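You operate a simulated robot arm through the tools that you are given. There is no shell and no other tool.

Carry out the task below with a simulated robot arm. There is one attempt and no reset: what you move stays moved.

TASK
Top up the little teal tub with salt water; put it back.
Fine: to its white band, under the spout, none spilt; teal dial back at off, sliding plate in the middle. Where these are worked on the way, their far stop is far enough and under half their travel is too little: teal dial.

The check looks at the end state, three seconds after you hand in, the way a careful person would. Anything else that was tipped, shoved, dropped, spilled or broken makes it a failure.

THE ROBOT
A 6-joint arm with a two-finger parallel gripper, fixed in place. Base frame: the origin is at the foot of the arm, x ahead of it, y to its left, z up; the work surface is at about z = 0.8. Lengths are in m, angles in degrees, forces in N, time in s.
With the tool pointing down near the work surface it reaches from about 0.34 to 0.76 m from the base axis. Its first joint turns from -66.0 to 66.0 degrees. Payload 2.45 kg.
Tool frame: the origin (TCP) lies between the finger pads and is the grasp point; the fingertips stand 0.024 m ahead of it; z points along the fingers, y is the line along which they close. The gripper opens to 0.068 m. The fingers are 0.017 m wide and 0.01 m thick; the gripper's body (0.04 by 0.07 m) begins 0.041 m behind the TCP.
Orientation is that of the tool frame in the base frame, as a unit quaternion [x, y, z, w]. With the fingers straight down and closing along the base's y, the tool's x points along the base's -x, its y along +y and its z along -z.

THE INTERFACE
- The arm moves only by the tool drive_tool. Its argument "steps" is a list of rows, each an object of numbers (a shift or turn left out is 0, a gripper value left out holds the last): "rx", "ry", "rz": the turn, a rotation vector about the base's x, y, z in degrees; "dx", "dy", "dz": the shift along the base's x, y, z in m; "gripper": the gripper command, from -1 (shut) to 1 (fully open), values between in proportion. In form: [{"rx": .., "ry": .., "rz": .., "dx": .., "dy": .., "dz": .., "gripper": ..}, ...]. A call has 1 to 20 rows; each row shifts and turns the commanded pose from where the row before left it. A row lasts 0.2 s, in which the tool goes at most 0.05 m and 8.6 degrees; a call with a longer step from one row to the next is refused whole, and so is a gripper value outside its range. Where a pose cannot be reached the arm comes as near as it can. A force on the tool above 50 N (or 10 N above the force at the start of the call, whichever is more), or a blocked arm, ends the call early, and 0.2 s more pass. The fingers move at their own pace (about 0.108 m/s each) and stop on an object; they squeeze with about 37 N. The grip force told is the motor's: it shows also when the fingers shut on nothing. Time passes only in rows, and 0.2 s behind the last, so rows that do not move let the fingers close. It gives the time, the measured TCP pose, the force on the tool (base axes), the opening and the grip force at its end, in the units of the frame above (readings bear some noise), with the torque about the TCP (base axes, N m) and any sound that the robot's microphone picked up, and new pictures: "views" is both (left out), scene, wrist or none.
- Cameras (640 x 400 px; columns grow to the right, rows downward): "scene" is fixed at [0.1525, 0.4241, 1.4524]; the picture's right is [-0.84, -0.55, 0.00], its down [-0.37, 0.56, -0.74] and it looks along [0.41, -0.62, -0.67] (base axes); focal length 312 px, centre (320, 200). "wrist" rides on the gripper at [0.084, 0.011, -0.075] in the tool frame; the picture's right is [-0.13, 0.99, 0.00], its down [-0.60, -0.08, -0.79] and it looks along [-0.79, -0.10, 0.61] (tool axes); focal length 251 px, centre (320, 200). There is no depth. A picture from a camera that has moved, and an enlarged one, comes with that camera's place and axes in the base frame and with its lens. The place of the scene camera against the robot may be out by one fixed shift of up to 0.018 m in any direction.
- inspect(camera, box): a new picture of the part [left, top, right, bottom] of that camera's present view, enlarged. It takes no simulated time.
- job_done(): hands the job in; it is judged then, once.

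Nothing tells you positions but the pictures and the camera data. Unless the task says otherwise, let go and move clear before handing in.

The tools are called after ">>>" as name(argument=value, ...) on one line, values as JSON. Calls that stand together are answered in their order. drive_tool: Moves the arm, as the interface text tells. Its arguments: {"type":"object","properties":{"steps":{"type":"array","items":{"type":"object","properties":{"rx":{"type":"number"},"ry":{"type":"number"},"rz":{"type":"number"},"dx":{"type":"number"},"dy":{"type":"number"},"dz":{"type":"number"},"gripper":{"type":"number"}}}},"views":{"type":"string","enum":["both","scene","wrist","none"]}},"required":["steps"]} The other tools are called the same way: inspect (camera, box) takes an enlarged picture of a part of a camera's view; job_done () hands the job in.

At the start:

```text
time: 0.0
tcp_pos: [0.3814, -0.2944, 1.0831]
tool_rot: [0.001, 1.0, 0.0, 0.001]
ft_force: [1.0, -1.2, 0.8]
ft_torque: [-0.01, -0.01, 0.01]
opening: 0.0682
grip_force: 0.1
```

scene: 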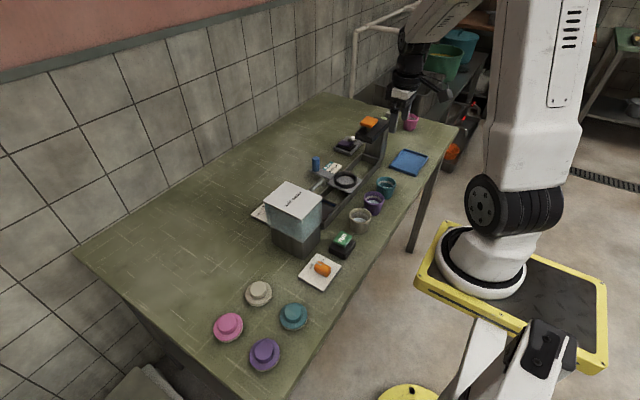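
wrist: 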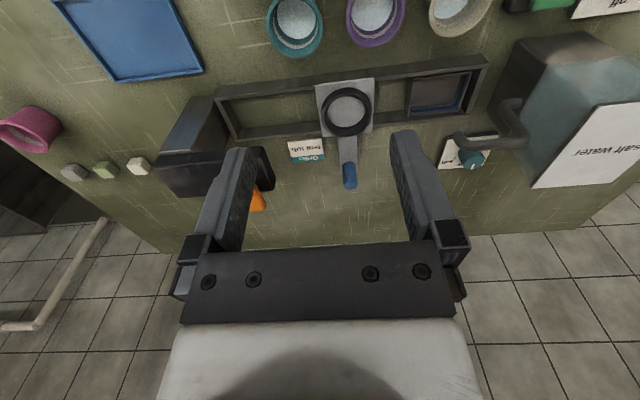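

I see a bench with a row of tubs, a salt-water tank with a spout and a small teal dial, and a sliding plate on a rail. I'll look closer before I move anything.

>>> inspect(camera="scene", box=[240, 90, 440, 215])

>>> inspect(camera="scene", box=[240, 170, 400, 270])

>>> inspect(camera="wrist", box=[400, 0, 640, 200])

>>> inspect(camera="wrist", box=[200, 0, 500, 200])

>>> inspect(camera="wrist", box=[0, 60, 300, 260])

```text
3.20 times, centred on (340, 152) of scene
camera zoom: at [0.1525, 0.4241, 1.4524], right [-0.84, -0.55, 0.0], down [-0.37, 0.56, -0.74], along [0.41, -0.62, -0.67], focal length 998 px, centre (256, 352)
```

zoom: 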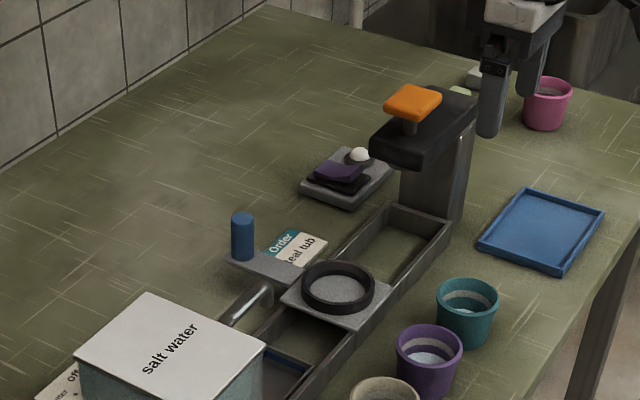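

```text
4.00 times, centred on (320, 220) of scene
camera zoom: at [0.1525, 0.4241, 1.4524], right [-0.84, -0.55, 0.0], down [-0.37, 0.56, -0.74], along [0.41, -0.62, -0.67], focal length 1247 px, centre (320, 120)
```

zoom: 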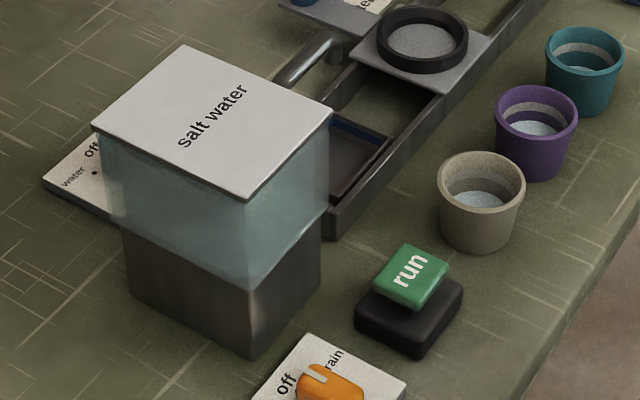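

```text
2.00 times, centred on (520, 100) of wrist
camera zoom: at [0.2972, -0.2846, 1.1584], right [0.13, 0.99, 0.0], down [0.6, -0.08, 0.79], along [0.79, -0.1, -0.61], focal length 503 px, centre (-80, 400)
```

zoom: 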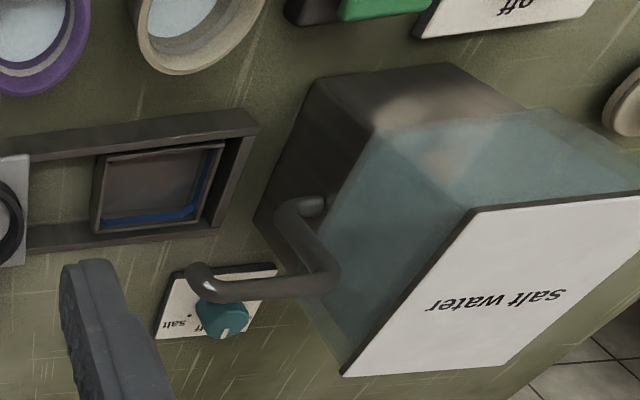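

```text
2.00 times, centred on (350, 100) of wrist
camera zoom: at [0.2972, -0.2846, 1.1584], right [0.13, 0.99, 0.0], down [0.6, -0.08, 0.79], along [0.79, -0.1, -0.61], focal length 503 px, centre (260, 400)
```

zoom: 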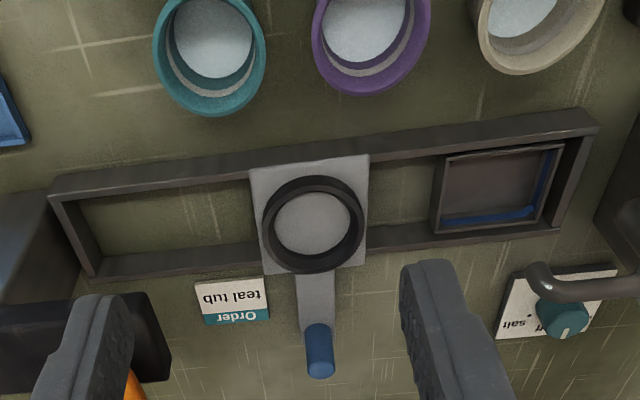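

```text
2.00 times, centred on (150, 160) of wrist
camera zoom: at [0.2972, -0.2846, 1.1584], right [0.13, 0.99, 0.0], down [0.6, -0.08, 0.79], along [0.79, -0.1, -0.61], focal length 503 px, centre (660, 280)
```

zoom: 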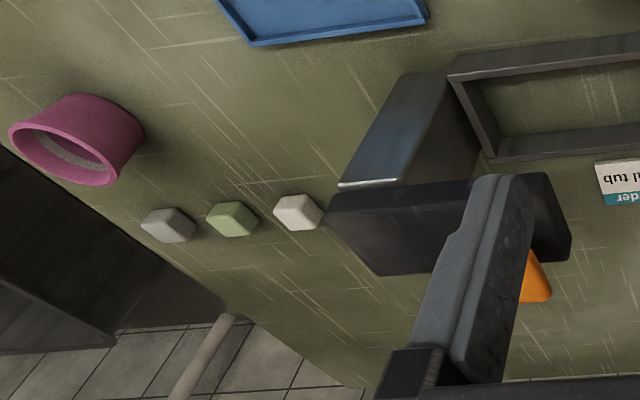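

The tubs are near x≈0.39, the rail is at x≈0.51 with the plate in the middle, and the drain tray and spout are near y≈-0.14. The dial is near (0.65, -0.05). I'll move high up to get a better view of the spout and dial.

>>> drive_tool(steps=[{"dy": 0.04, "dz": 0.01}, {"dy": 0.04, "dz": 0.01}, {"dy": 0.04, "dz": 0.01}, {"dy": 0.04}, {"dy": 0.04}], views="wrist")

```text
time: 1.2
tcp_pos: [0.3812, -0.0948, 1.1133]
tool_rot: [0.0, 1.0, 0.0, 0.0]
ft_force: [0.7, -0.5, 0.7]
ft_torque: [0.02, -0.01, 0.03]
opening: 0.068
grip_force: 0.0
camera wrist: at [0.2974, -0.0837, 1.188], right [0.13, 0.99, 0.0], down [0.6, -0.08, 0.79], along [0.79, -0.1, -0.61], focal length 251 px, centre (320, 200)
```

wrist: 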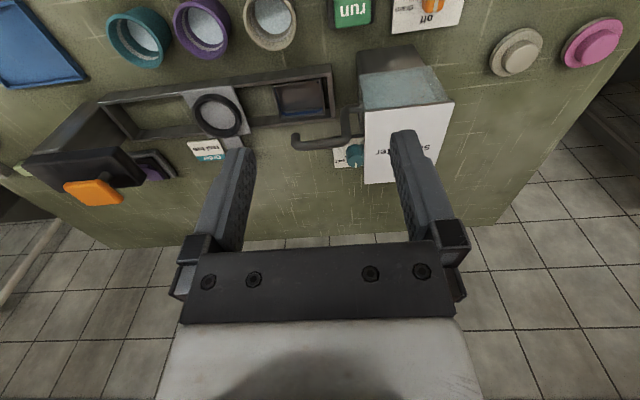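

>>> inspect(camera="wrist", box=[260, 40, 460, 190])

>>> inspect(camera="wrist", box=[80, 0, 340, 170])

>>> inspect(camera="wrist", box=[320, 0, 480, 60])

>>> inspect(camera="wrist", box=[280, 90, 400, 180])

>>> inspect(camera="scene", box=[270, 230, 370, 300])

```text
2.67 times, centred on (360, 115) of wrist
camera zoom: at [0.2974, -0.0837, 1.188], right [0.13, 0.99, 0.0], down [0.6, -0.08, 0.79], along [0.79, -0.1, -0.61], focal length 670 px, centre (213, 427)
```

zoom: 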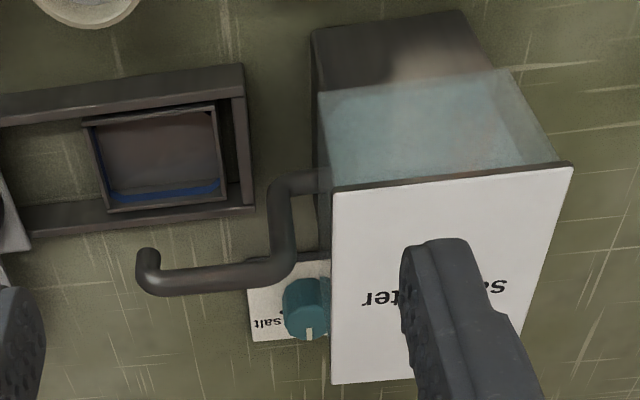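

```text
2.35 times, centred on (210, 85) of wrist
camera zoom: at [0.2974, -0.0837, 1.188], right [0.13, 0.99, 0.0], down [0.6, -0.08, 0.79], along [0.79, -0.1, -0.61], focal length 592 px, centre (579, 471)
```

zoom: 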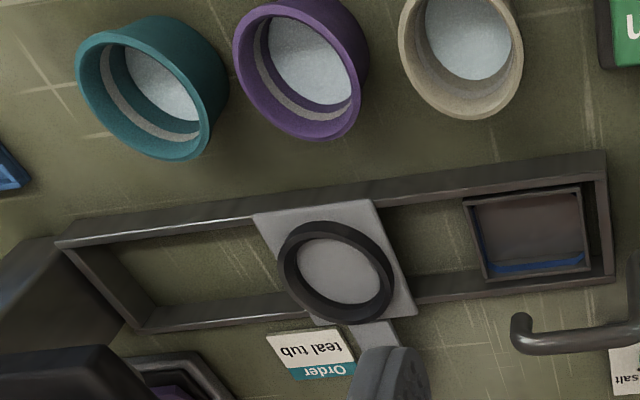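

```text
4.00 times, centred on (400, 30) of wrist
camera zoom: at [0.2974, -0.0837, 1.188], right [0.13, 0.99, 0.0], down [0.6, -0.08, 0.79], along [0.79, -0.1, -0.61], focal length 1006 px, centre (0, 880)
```

zoom: 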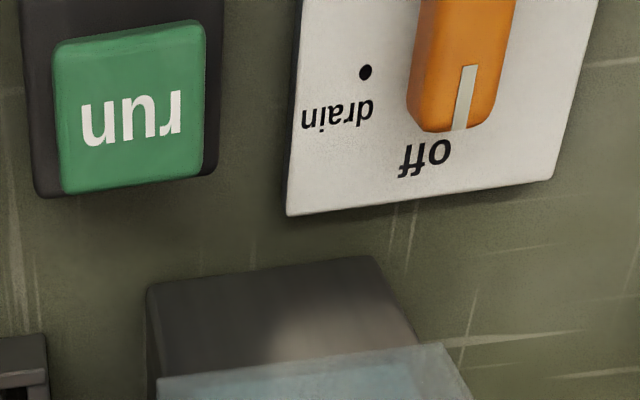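

```text
4.44 times, centred on (340, 135) of wrist
camera zoom: at [0.2974, -0.0837, 1.188], right [0.13, 0.99, 0.0], down [0.6, -0.08, 0.79], along [0.79, -0.1, -0.61], focal length 1118 px, centre (231, 489)
```

zoom: 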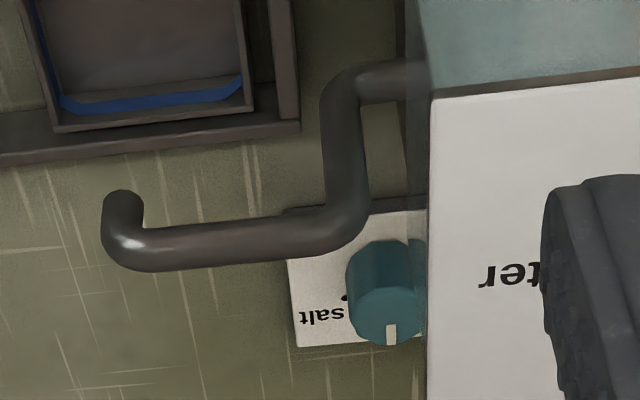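

```text
5.71 times, centred on (320, 265) of scene
camera zoom: at [0.1525, 0.4241, 1.4524], right [-0.84, -0.55, 0.0], down [-0.37, 0.56, -0.74], along [0.41, -0.62, -0.67], focal length 1782 px, centre (320, -171)
```

zoom: 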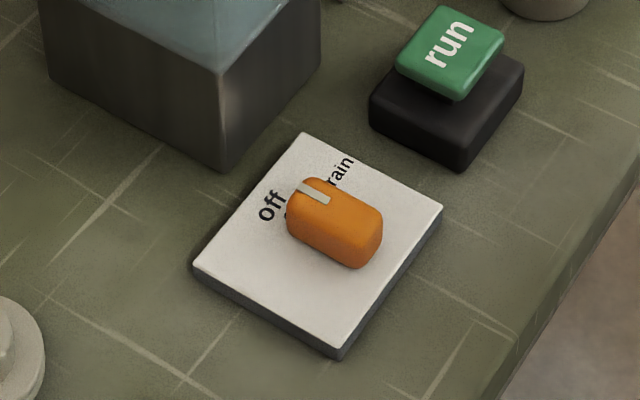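

The spout tip triangulates to about (0.512, -0.143, 0.91), the dial to about (0.646, -0.058, 0.825), and "off" is the dial's far side. Next I'll look closely at the tubs.

>>> drive_tool(steps=[{"dx": -0.0135, "dy": -0.0375, "dz": -0.0185}, {"dx": -0.0135, "dy": -0.0375, "dz": -0.0185}, {"dx": -0.0135, "dy": -0.0375, "dz": -0.0185}, {"dx": -0.0135, "dy": -0.0375, "dz": -0.0185}, {"dx": -0.0135, "dy": -0.0375, "dz": -0.0185}, {"dx": -0.0135, "dy": -0.0375, "dz": -0.0185}], views="both")

```text
time: 2.6
tcp_pos: [0.301, -0.3217, 1.003]
tool_rot: [-0.001, 1.0, 0.0, -0.001]
ft_force: [0.1, 0.7, -0.2]
ft_torque: [-0.02, 0.02, 0.01]
opening: 0.0682
grip_force: 0.0
camera wrist: at [0.2165, -0.3104, 1.077], right [0.13, 0.99, 0.0], down [0.6, -0.08, 0.79], along [0.79, -0.1, -0.61], focal length 251 px, centre (320, 200)
```

scene: 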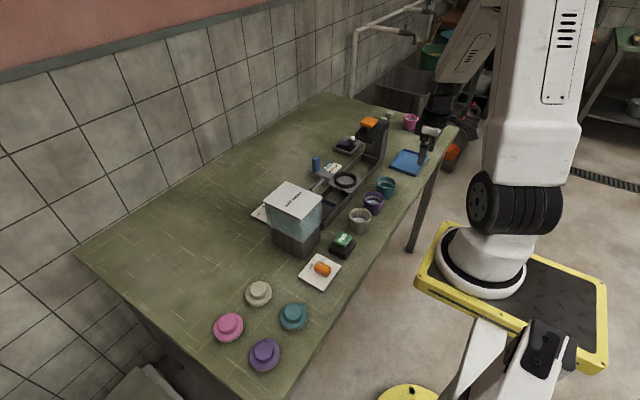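
wrist: 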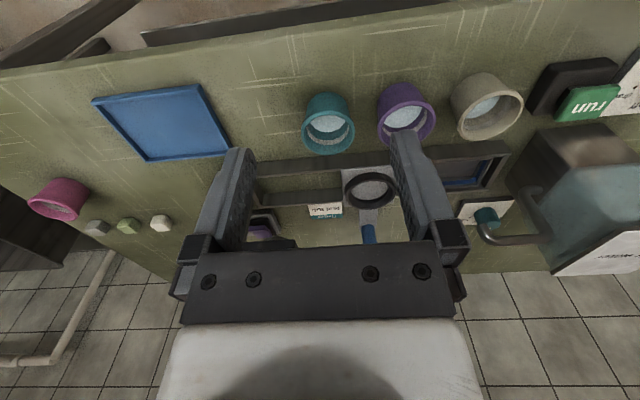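

>>> inspect(camera="wrist", box=[280, 75, 380, 170])

>>> inspect(camera="wrist", box=[280, 130, 440, 230])

>>> inspect(camera="scene", box=[300, 140, 420, 215])

>>> inspect(camera="wrist", box=[430, 130, 590, 260])

```text
4.21 times, centred on (330, 122) of wrist
camera zoom: at [0.2165, -0.3104, 1.077], right [0.13, 0.99, 0.0], down [0.6, -0.08, 0.79], along [0.79, -0.1, -0.61], focal length 1059 px, centre (278, 526)
```

zoom: 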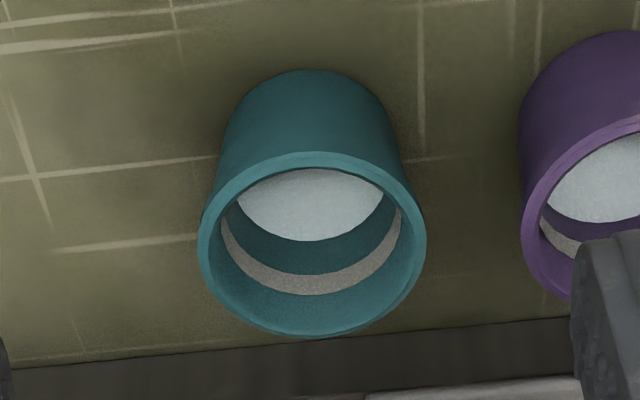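

```text
4.00 times, centred on (360, 180) of wrist
camera zoom: at [0.2165, -0.3104, 1.077], right [0.13, 0.99, 0.0], down [0.6, -0.08, 0.79], along [0.79, -0.1, -0.61], focal length 1006 px, centre (160, 280)
```

zoom: 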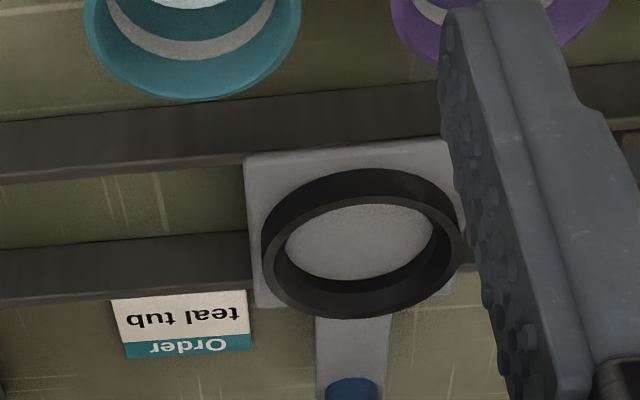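

```text
5.33 times, centred on (360, 178) of scene
camera zoom: at [0.1524, 0.4241, 1.4524], right [-0.84, -0.55, 0.0], down [-0.37, 0.56, -0.74], along [0.41, -0.62, -0.67], focal length 1663 px, centre (107, 320)
```

zoom: 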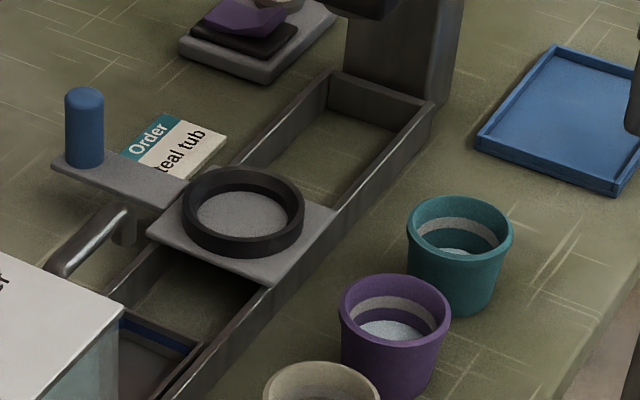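

```text
3.08 times, centred on (510, 195) of wrist
camera zoom: at [0.2165, -0.3104, 1.077], right [0.13, 0.99, 0.0], down [0.6, -0.08, 0.79], along [0.79, -0.1, -0.61], focal length 774 px, centre (-265, 215)
```

zoom: 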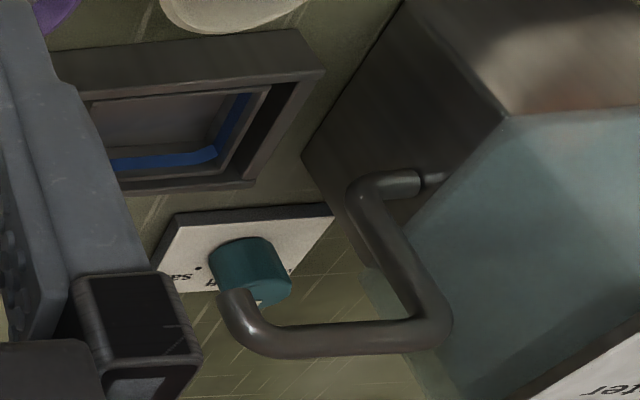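

The teal tub's rim centre triangulates to about (0.395, -0.324, 0.846), with a diameter of about 61 mm, and the ring on the plate is at about (0.508, -0.273, 0.845). I'll hover over the tub and check the alignment.

>>> drive_tool(steps=[{"dx": 0.0235, "dy": -0.0006, "dz": -0.0175, "gripper": 1}, {"dx": 0.0235, "dy": -0.0006, "dz": -0.0175}, {"dx": 0.0235, "dy": -0.0006, "dz": -0.0175}, {"dx": 0.0235, "dy": -0.0005, "dz": -0.0175}, {}], views="both")

>>> inspect(camera="wrist", box=[240, 0, 400, 160])

>>> inspect(camera="scene", box=[330, 130, 450, 220])

```text
time: 3.8
tcp_pos: [0.395, -0.3224, 0.9346]
tool_rot: [0.001, 1.0, 0.0, -0.001]
ft_force: [-0.5, 0.6, -0.1]
ft_torque: [-0.01, -0.03, 0.02]
opening: 0.0678
grip_force: 0.2
camera wrist: at [0.3107, -0.3118, 1.0091], right [0.13, 0.99, 0.0], down [0.6, -0.08, 0.79], along [0.79, -0.1, -0.61], focal length 251 px, centre (320, 200)
```

scene: 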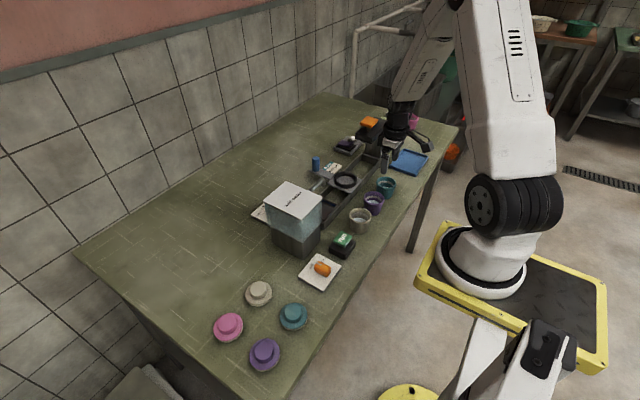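
wrist: 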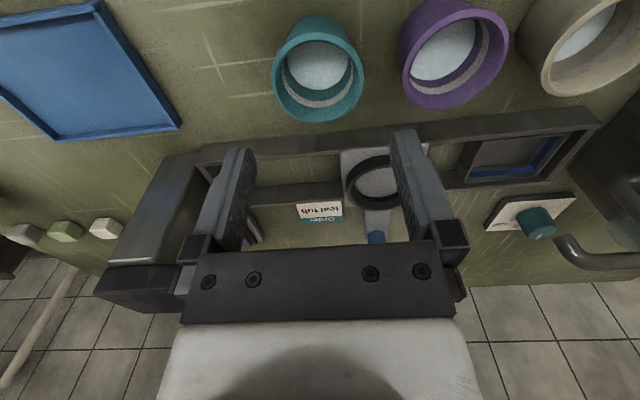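

```text
2.50 times, centred on (320, 80) of wrist
camera zoom: at [0.3107, -0.3118, 1.0091], right [0.13, 0.99, 0.0], down [0.6, -0.08, 0.79], along [0.79, -0.1, -0.61], focal length 629 px, centre (320, 500)
```

zoom: 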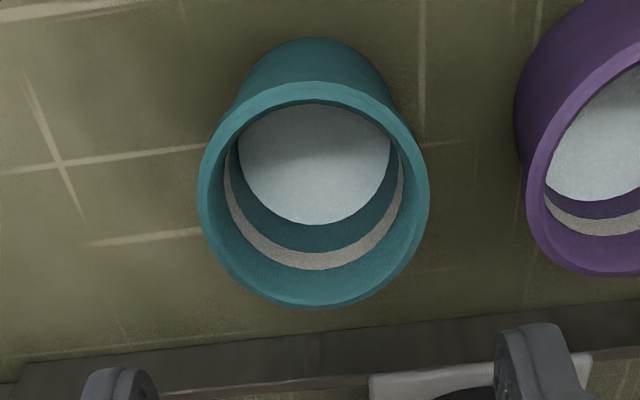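

```text
4.44 times, centred on (390, 175) of scene
camera zoom: at [0.1525, 0.4241, 1.4524], right [-0.84, -0.55, 0.0], down [-0.37, 0.56, -0.74], along [0.41, -0.62, -0.67], focal length 1386 px, centre (9, 311)
```

zoom: 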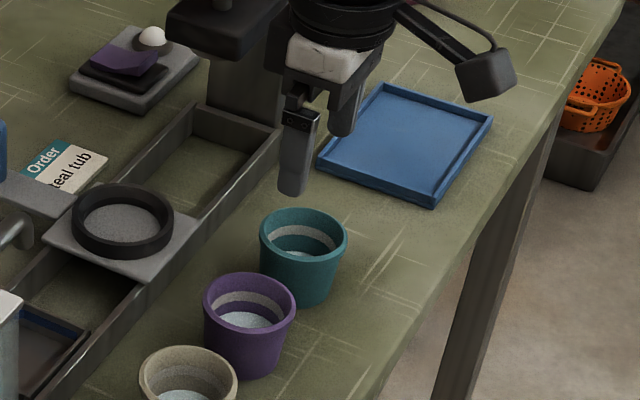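

The tub is centred on the gripper in y. I'll lower straight down around it and stop with the pads just below the rim.

>>> drive_tool(steps=[{"dx": -0.003, "dy": -0.0008, "dz": -0.02}, {"dz": -0.02}, {"dz": -0.02}, {"dz": -0.015}, {"dz": -0.0125}, {}], views="both")

>>> inspect(camera="wrist", box=[160, 60, 480, 260])

>>> inspect(camera="scene", box=[350, 150, 430, 210])

```text
time: 5.2
tcp_pos: [0.391, -0.3229, 0.8462]
tool_rot: [-0.001, 1.0, 0.0, 0.0]
ft_force: [0.3, 0.6, 0.1]
ft_torque: [-0.02, -0.03, -0.02]
opening: 0.0681
grip_force: 0.1
camera wrist: at [0.3073, -0.3119, 0.9198], right [0.13, 0.99, 0.0], down [0.6, -0.08, 0.79], along [0.79, -0.1, -0.61], focal length 251 px, centre (320, 200)
```

scene: 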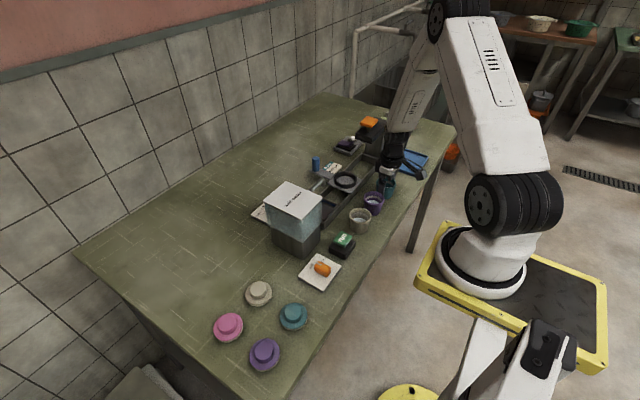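
wrist: 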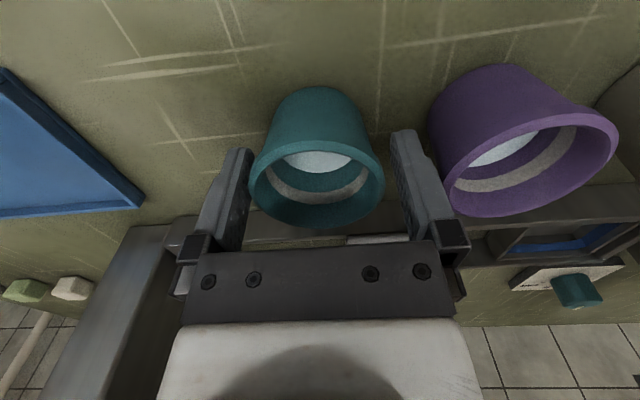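

```text
2.00 times, centred on (320, 160) of wrist
camera zoom: at [0.3073, -0.3119, 0.9198], right [0.13, 0.99, 0.0], down [0.6, -0.08, 0.79], along [0.79, -0.1, -0.61], focal length 503 px, centre (320, 280)
```

zoom: 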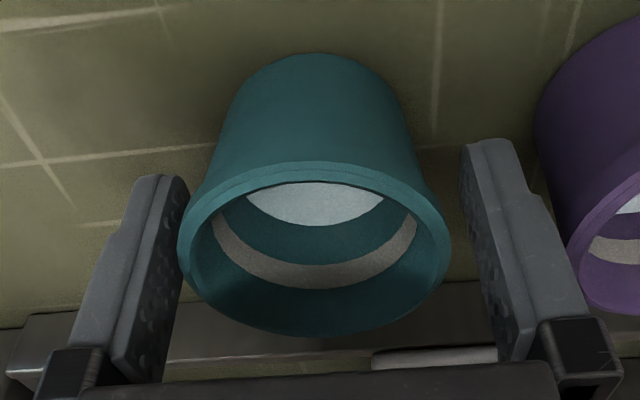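

```text
6.67 times, centred on (390, 180) of scene
camera zoom: at [0.1525, 0.4241, 1.4524], right [-0.84, -0.55, 0.0], down [-0.37, 0.56, -0.74], along [0.41, -0.62, -0.67], focal length 2078 px, centre (-147, 333)
```

zoom: 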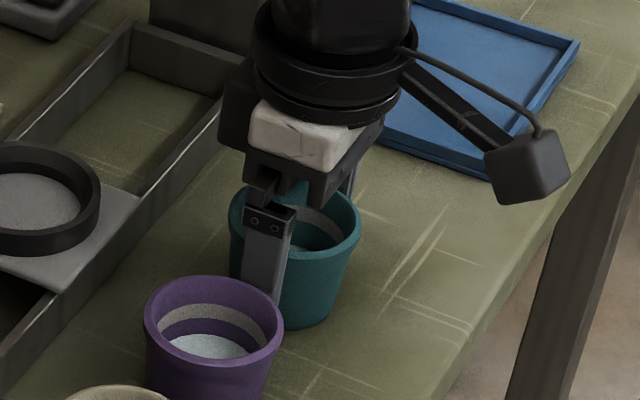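

The rim is at about (0.392, -0.324, 0.846), level with the TCP. I'll nudge 1 mm to centre, then close.

>>> drive_tool(steps=[{"dy": -0.0012, "dz": -0.002}, {}, {"gripper": -1}, {"gripper": -1}, {"gripper": -1}], views="both")

>>> inspect(camera="wrist", box=[160, 60, 480, 260])

```text
time: 6.4
tcp_pos: [0.3921, -0.325, 0.8442]
tool_rot: [-0.001, 1.0, -0.001, 0.0]
ft_force: [0.1, 0.4, -0.6]
ft_torque: [-0.01, -0.03, 0.02]
opening: 0.0553
grip_force: 36.9
camera wrist: at [0.3078, -0.3131, 0.918], right [0.13, 0.99, 0.0], down [0.6, -0.08, 0.79], along [0.79, -0.1, -0.61], focal length 251 px, centre (320, 200)
```

scene: 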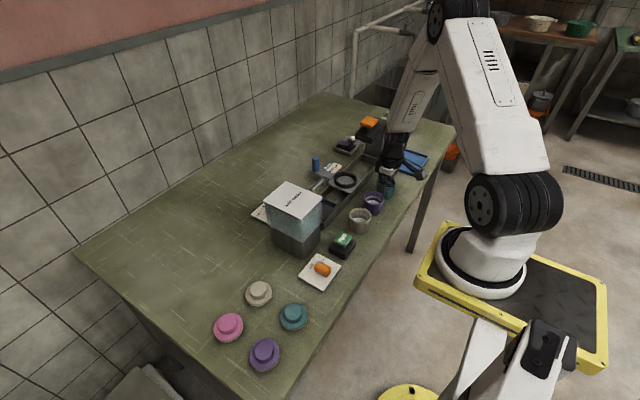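
wrist: 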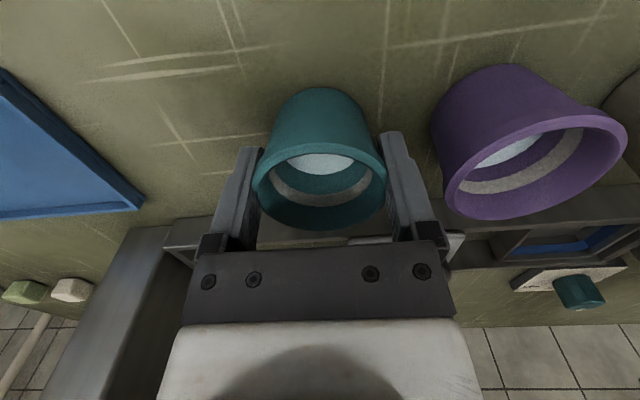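

```text
2.00 times, centred on (320, 160) of wrist
camera zoom: at [0.3078, -0.3131, 0.918], right [0.13, 0.99, 0.0], down [0.6, -0.08, 0.79], along [0.79, -0.1, -0.61], focal length 503 px, centre (320, 280)
```

zoom: 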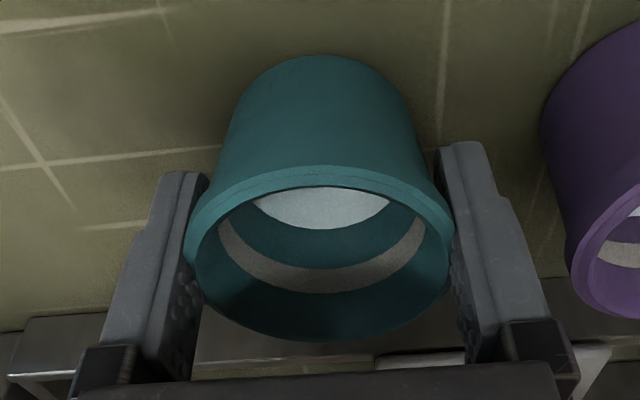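

The tub is gripped (opening 55 mm, 37 N). I'll lift it gently and check that it hangs straight.

>>> drive_tool(steps=[{"dz": 0.005}, {"dz": 0.01}, {"dz": 0.015}, {"dz": 0.018}, {"dz": 0.015}, {"dz": 0.008}, {}], views="both")

>>> inspect(camera="scene", box=[330, 130, 450, 220])

>>> inspect(camera="wrist", box=[160, 60, 480, 260])

```text
time: 8.0
tcp_pos: [0.3924, -0.3257, 0.9141]
tool_rot: [0.001, 1.0, -0.001, 0.0]
ft_force: [0.1, 0.2, -0.9]
ft_torque: [-0.03, -0.02, -0.02]
opening: 0.0552
grip_force: 37.0
camera wrist: at [0.3079, -0.3143, 0.9895], right [0.13, 0.99, 0.0], down [0.6, -0.08, 0.79], along [0.79, -0.1, -0.61], focal length 251 px, centre (320, 200)
```

scene: 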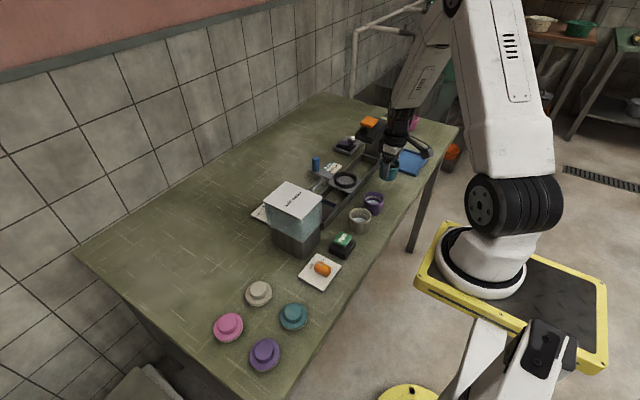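
wrist: 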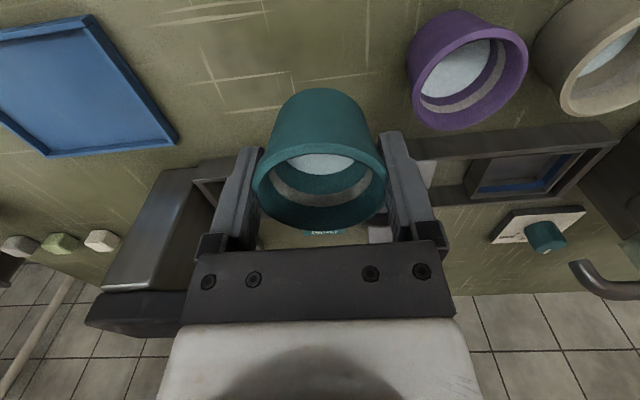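

```text
4.44 times, centred on (390, 175) of scene
camera zoom: at [0.1525, 0.4241, 1.4524], right [-0.84, -0.55, 0.0], down [-0.37, 0.56, -0.74], along [0.41, -0.62, -0.67], focal length 1386 px, centre (9, 311)
```

zoom: 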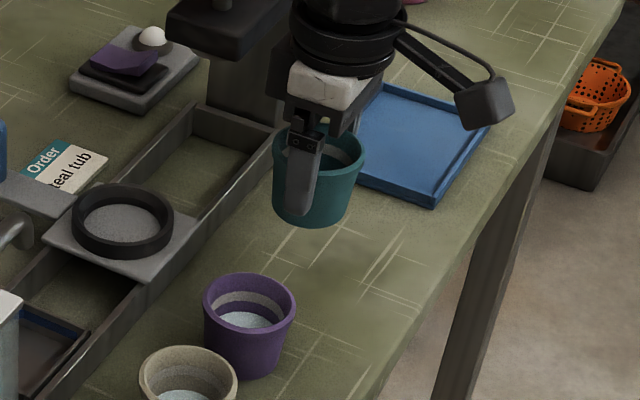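

```text
2.00 times, centred on (320, 160) of wrist
camera zoom: at [0.3079, -0.3143, 0.9895], right [0.13, 0.99, 0.0], down [0.6, -0.08, 0.79], along [0.79, -0.1, -0.61], focal length 503 px, centre (320, 280)
```

zoom: 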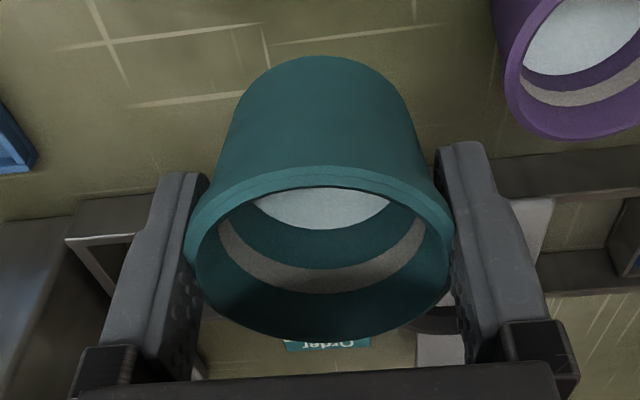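

The tub hangs straight and nothing spilled. I'll rise to get two steep views of the ring before placing the tub.

>>> drive_tool(steps=[{"dz": 0.015}, {"dz": 0.02}, {"dx": 0.01, "dy": -0.009, "dz": 0.02}, {"dx": 0.01, "dy": -0.009, "dz": 0.02}, {"dx": 0.01, "dy": -0.009, "dz": 0.02}, {"dx": 0.01, "dy": -0.009, "dz": 0.02}, {"dx": 0.01, "dy": -0.009, "dz": 0.013}, {"dx": 0.008, "dy": -0.009, "dz": 0.008}, {}], views="wrist")

>>> inspect(camera="wrist", box=[360, 10, 500, 110])

>>> inspect(camera="wrist", box=[200, 0, 640, 200])

```text
time: 10.0
tcp_pos: [0.4489, -0.3788, 1.0516]
tool_rot: [0.0, 1.0, 0.001, 0.001]
ft_force: [0.0, -0.6, -0.4]
ft_torque: [-0.01, 0.01, 0.02]
opening: 0.0553
grip_force: 37.2
camera wrist: at [0.3649, -0.3675, 1.1255], right [0.13, 0.99, 0.0], down [0.6, -0.08, 0.79], along [0.79, -0.1, -0.61], focal length 251 px, centre (320, 200)
```

wrist: 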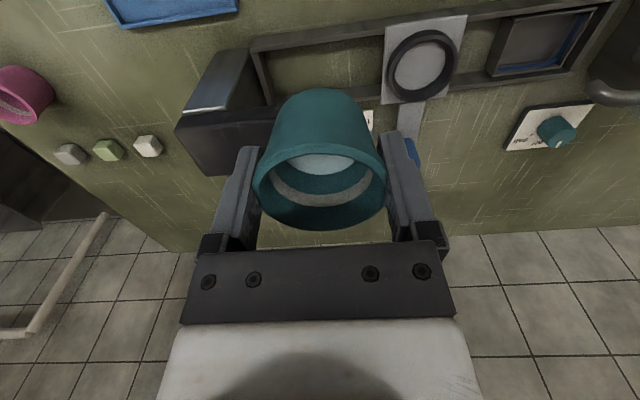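

```text
4.00 times, centred on (430, 60) of wrist
camera zoom: at [0.3649, -0.3675, 1.1255], right [0.13, 0.99, 0.0], down [0.6, -0.08, 0.79], along [0.79, -0.1, -0.61], focal length 1006 px, centre (-120, 760)
```

zoom: 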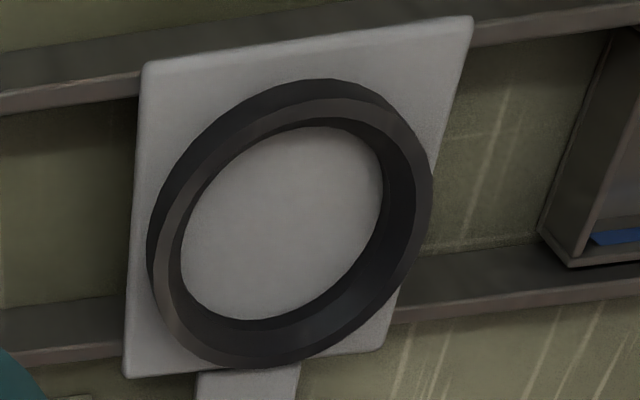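

```text
1.45 times, centred on (420, 100) of wrist
camera zoom: at [0.3649, -0.3675, 1.1255], right [0.13, 0.99, 0.0], down [0.6, -0.08, 0.79], along [0.79, -0.1, -0.61], focal length 366 px, centre (174, 346)
```

zoom: 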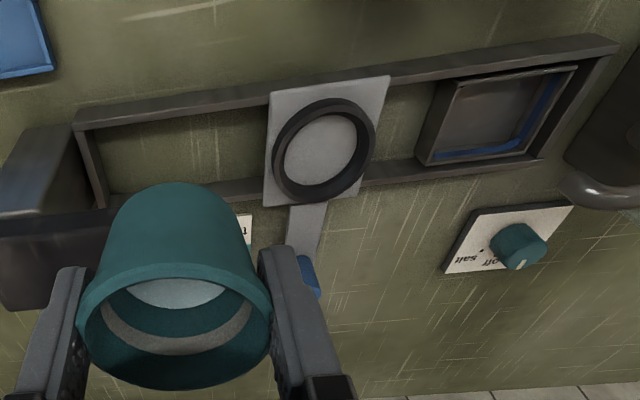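

>>> drive_tool(steps=[{"dy": 0.015}, {"dy": 0.025}, {"dy": 0.03}, {"dy": 0.03}, {"dy": 0.03}, {"dy": 0.03}, {"dy": 0.025}, {"dy": 0.015}, {}], views="wrist")

>>> inspect(camera="wrist", box=[140, 10, 280, 110])

>>> inspect(camera="wrist", box=[250, 0, 490, 150])

```text
time: 12.0
tcp_pos: [0.4505, -0.1784, 1.0507]
tool_rot: [0.0, 1.0, 0.0, 0.0]
ft_force: [-0.5, 0.5, -1.6]
ft_torque: [-0.01, -0.04, -0.03]
opening: 0.0551
grip_force: 36.7
camera wrist: at [0.3661, -0.1671, 1.1245], right [0.13, 0.99, 0.0], down [0.6, -0.08, 0.79], along [0.79, -0.1, -0.61], focal length 251 px, centre (320, 200)
```

wrist: 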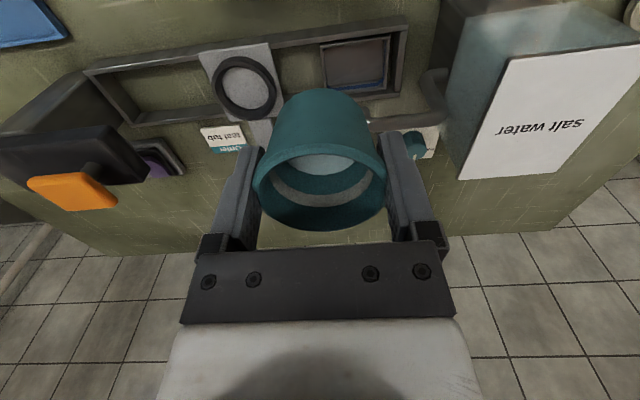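

```text
4.00 times, centred on (210, 60) of wrist
camera zoom: at [0.3661, -0.1671, 1.1245], right [0.13, 0.99, 0.0], down [0.6, -0.08, 0.79], along [0.79, -0.1, -0.61], focal length 1006 px, centre (760, 760)
```

zoom: 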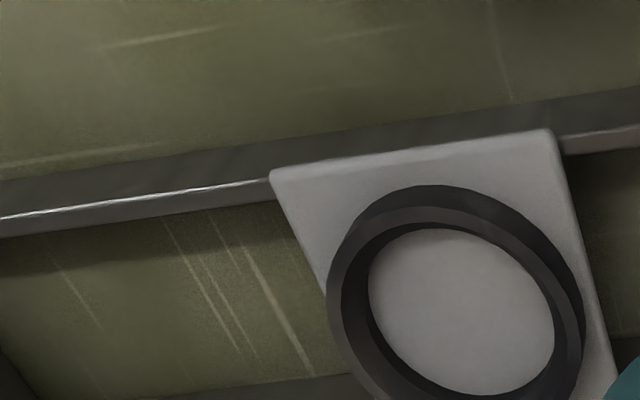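

```text
2.67 times, centred on (370, 75) of wrist
camera zoom: at [0.3661, -0.1671, 1.1245], right [0.13, 0.99, 0.0], down [0.6, -0.08, 0.79], along [0.79, -0.1, -0.61], focal length 670 px, centre (187, 533)
```

zoom: 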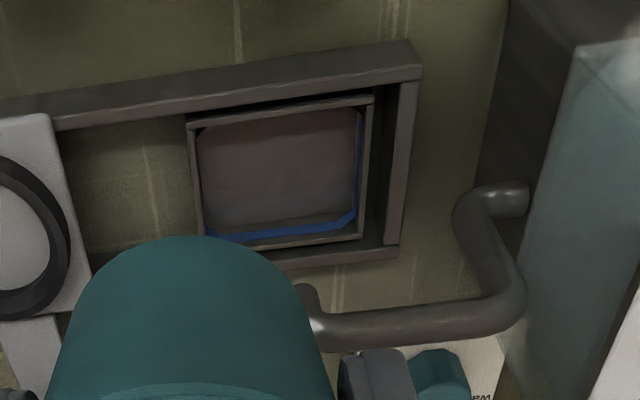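

>>> inspect(camera="wrist", box=[180, 40, 300, 130])

```text
4.44 times, centred on (240, 85) of wrist
camera zoom: at [0.3661, -0.1671, 1.1245], right [0.13, 0.99, 0.0], down [0.6, -0.08, 0.79], along [0.79, -0.1, -0.61], focal length 1118 px, centre (676, 711)
```

zoom: 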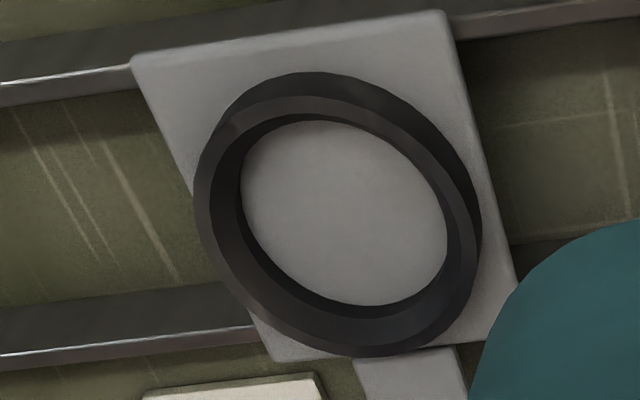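

Both views agree: the ring centre is (0.5075, -0.2736) with its top at about z 0.85. I'll carry the tub over it and lower to just above the plate.

>>> drive_tool(steps=[{"dx": 0.004, "dy": -0.006}, {"dx": 0.008, "dy": -0.014}, {"dx": 0.011, "dy": -0.018}, {"dx": 0.011, "dy": -0.018}, {"dx": 0.011, "dy": -0.018}, {"dx": 0.008, "dy": -0.014}, {"dx": 0.004, "dy": -0.007}, {"dz": -0.01}, {"dz": -0.02}, {"dz": -0.025}, {"dz": -0.025}, {"dz": -0.025}, {"dz": -0.02}, {"dz": -0.015}, {"dz": -0.008}, {}], views="both")

>>> inspect(camera="scene", box=[290, 140, 410, 220])

>>> inspect(camera="wrist", box=[160, 40, 480, 240])

```text
time: 15.4
tcp_pos: [0.5069, -0.2731, 0.9025]
tool_rot: [0.0, 1.0, -0.001, 0.0]
ft_force: [-0.4, 0.0, -0.6]
ft_torque: [0.0, 0.04, -0.01]
opening: 0.0547
grip_force: 36.9
camera wrist: at [0.422, -0.263, 0.9771], right [0.13, 0.99, 0.0], down [0.6, -0.08, 0.79], along [0.79, -0.1, -0.61], focal length 251 px, centre (320, 200)
```

scene: 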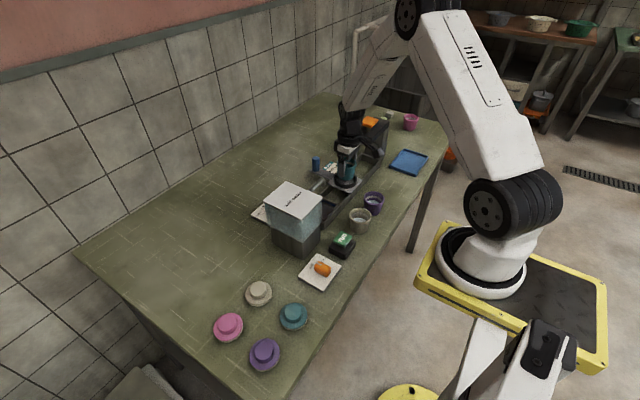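
wrist: 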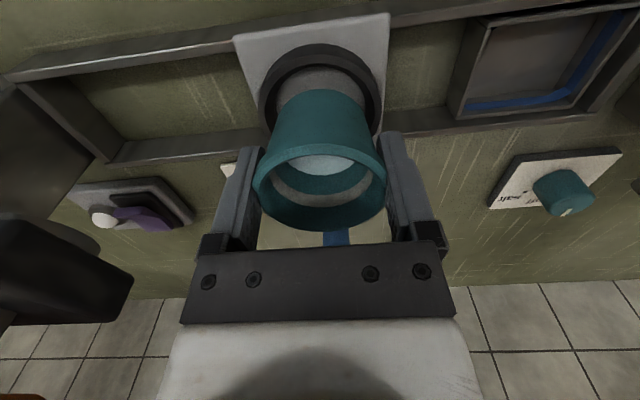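

```text
5.00 times, centred on (350, 180) of scene
camera zoom: at [0.1525, 0.4241, 1.4524], right [-0.84, -0.55, 0.0], down [-0.37, 0.56, -0.74], along [0.41, -0.62, -0.67], focal length 1559 px, centre (170, 300)
```

zoom: 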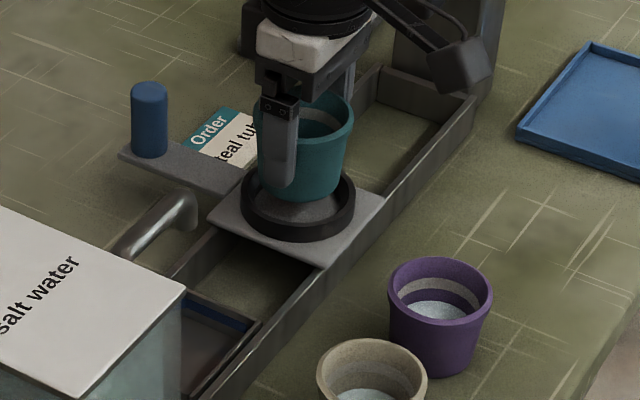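

```text
2.00 times, centred on (320, 140) of wrist
camera zoom: at [0.422, -0.263, 0.9771], right [0.13, 0.99, 0.0], down [0.6, -0.08, 0.79], along [0.79, -0.1, -0.61], focal length 503 px, centre (320, 320)
```

zoom: 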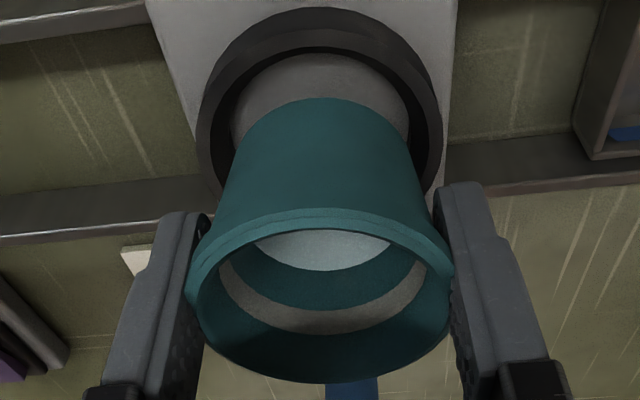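

The tub is centred over the ring. I'll lower it slowly to the plate.

>>> drive_tool(steps=[{"dz": -0.005}, {"dz": -0.005}, {"dz": -0.004}, {"dz": -0.003}, {}], views="scene")

>>> inspect(camera="scene", box=[310, 150, 370, 200])

>>> inspect(camera="wrist", box=[160, 40, 480, 240])

```text
time: 16.6
tcp_pos: [0.5065, -0.2731, 0.8868]
tool_rot: [-0.002, 1.0, 0.0, 0.0]
ft_force: [0.4, 0.0, -1.1]
ft_torque: [-0.02, 0.04, 0.02]
opening: 0.0548
grip_force: 37.6
```

scene: 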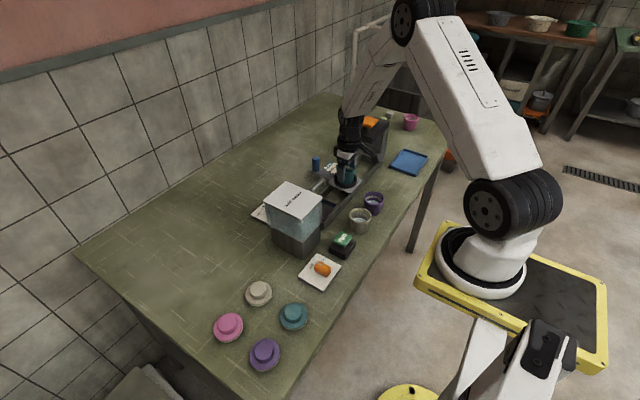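

```text
8.00 times, centred on (340, 175) of scene
camera zoom: at [0.1525, 0.4241, 1.4524], right [-0.84, -0.55, 0.0], down [-0.37, 0.56, -0.74], along [0.41, -0.62, -0.67], focal length 2494 px, centre (160, 400)
```

zoom: 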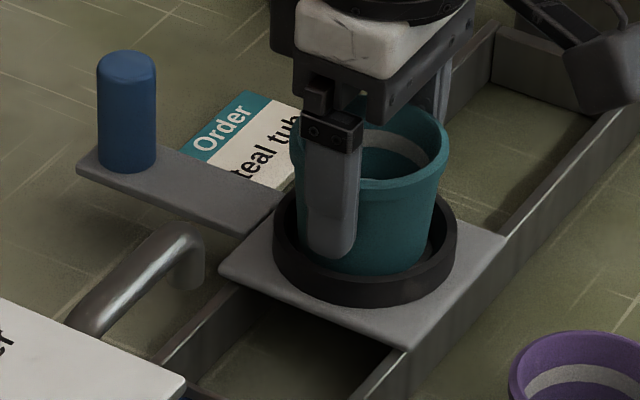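

```text
2.00 times, centred on (320, 140) of wrist
camera zoom: at [0.4221, -0.2621, 0.9599], right [0.13, 0.99, 0.0], down [0.6, -0.08, 0.79], along [0.79, -0.1, -0.61], focal length 503 px, centre (320, 320)
```

zoom: 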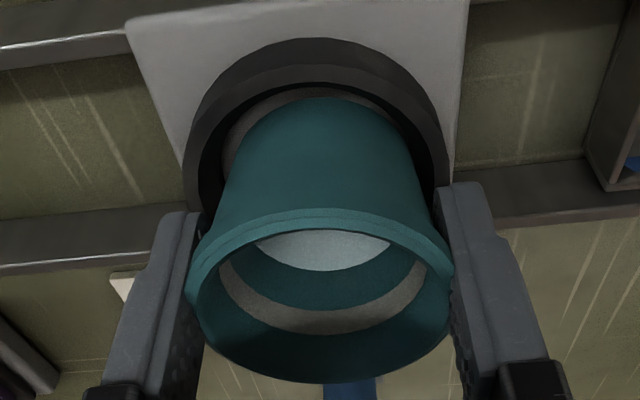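

>>> drive_tool(steps=[{"dz": -0.0015}, {"dz": -0.0015}, {"dz": -0.001}, {}], views="none")

```text
time: 17.6
tcp_pos: [0.5071, -0.272, 0.8824]
tool_rot: [0.0, 1.0, 0.001, 0.0]
ft_force: [0.0, 0.6, -1.2]
ft_torque: [-0.04, -0.06, 0.0]
opening: 0.0548
grip_force: 37.0
```

>>> drive_tool(steps=[{"dz": -0.001}, {"dz": -0.001}, {}], views="none")

>>> inspect(camera="wrist", box=[160, 40, 480, 240])

>>> inspect(camera="scene", box=[310, 150, 370, 200])

```text
time: 18.4
tcp_pos: [0.5067, -0.2735, 0.8806]
tool_rot: [-0.001, 1.0, -0.001, 0.001]
ft_force: [-1.7, 0.7, 9.9]
ft_torque: [-0.11, 0.16, 0.0]
opening: 0.0547
grip_force: 36.5
```

```text
2.00 times, centred on (320, 140) of wrist
camera zoom: at [0.4222, -0.263, 0.9547], right [0.13, 0.99, 0.0], down [0.6, -0.08, 0.79], along [0.79, -0.1, -0.61], focal length 503 px, centre (320, 320)
```

zoom: 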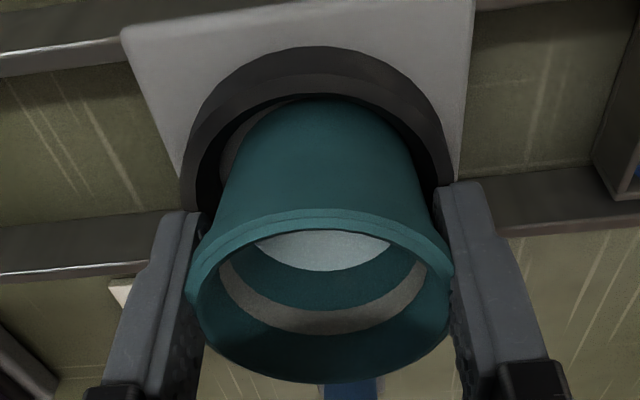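

```text
8.00 times, centred on (340, 175) of scene
camera zoom: at [0.1523, 0.4242, 1.4524], right [-0.84, -0.55, 0.0], down [-0.37, 0.56, -0.74], along [0.41, -0.62, -0.67], focal length 2494 px, centre (160, 400)
```

zoom: 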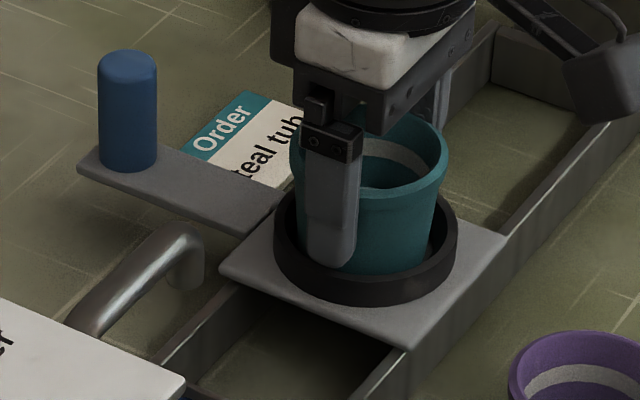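

Contact is felt (+10 N), so the tub is on the plate. I'll ease off and open the fingers.

>>> drive_tool(steps=[{"dz": 0.001}, {"gripper": -0.2}, {"gripper": 0.4}, {"gripper": 1}, {}], views="scene")

>>> inspect(camera="wrist", box=[160, 40, 480, 240])

>>> inspect(camera="scene", box=[310, 150, 370, 200])

```text
time: 19.6
tcp_pos: [0.505, -0.2743, 0.8807]
tool_rot: [0.0, 1.0, 0.0, 0.0]
ft_force: [0.3, 0.2, 0.1]
ft_torque: [-0.02, 0.02, 0.01]
opening: 0.0679
grip_force: 0.2
```

scene: 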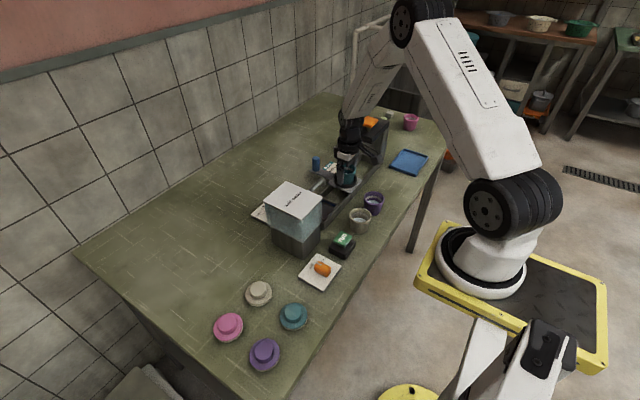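

```text
2.00 times, centred on (320, 140) of wrist
camera zoom: at [0.4216, -0.2629, 0.9546], right [0.13, 0.99, 0.0], down [0.6, -0.08, 0.79], along [0.79, -0.1, -0.61], focal length 503 px, centre (320, 320)
```

zoom: 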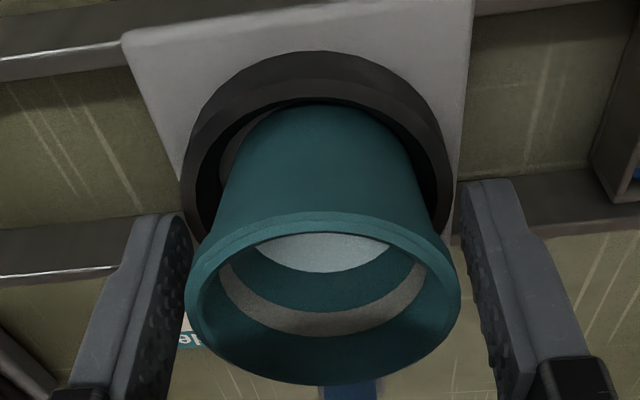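

```text
8.00 times, centred on (340, 175) of scene
camera zoom: at [0.1525, 0.4241, 1.4524], right [-0.84, -0.55, 0.0], down [-0.37, 0.56, -0.74], along [0.41, -0.62, -0.67], focal length 2494 px, centre (160, 400)
```

zoom: 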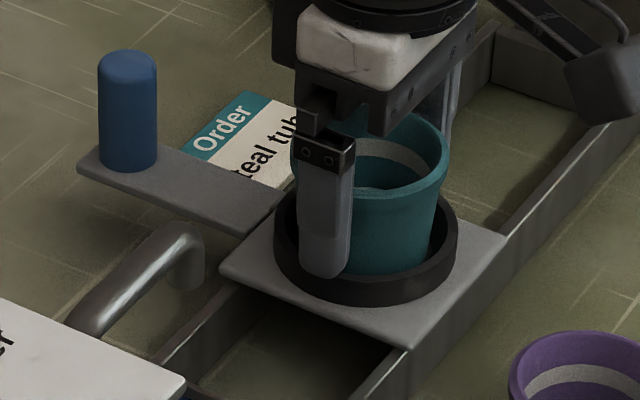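

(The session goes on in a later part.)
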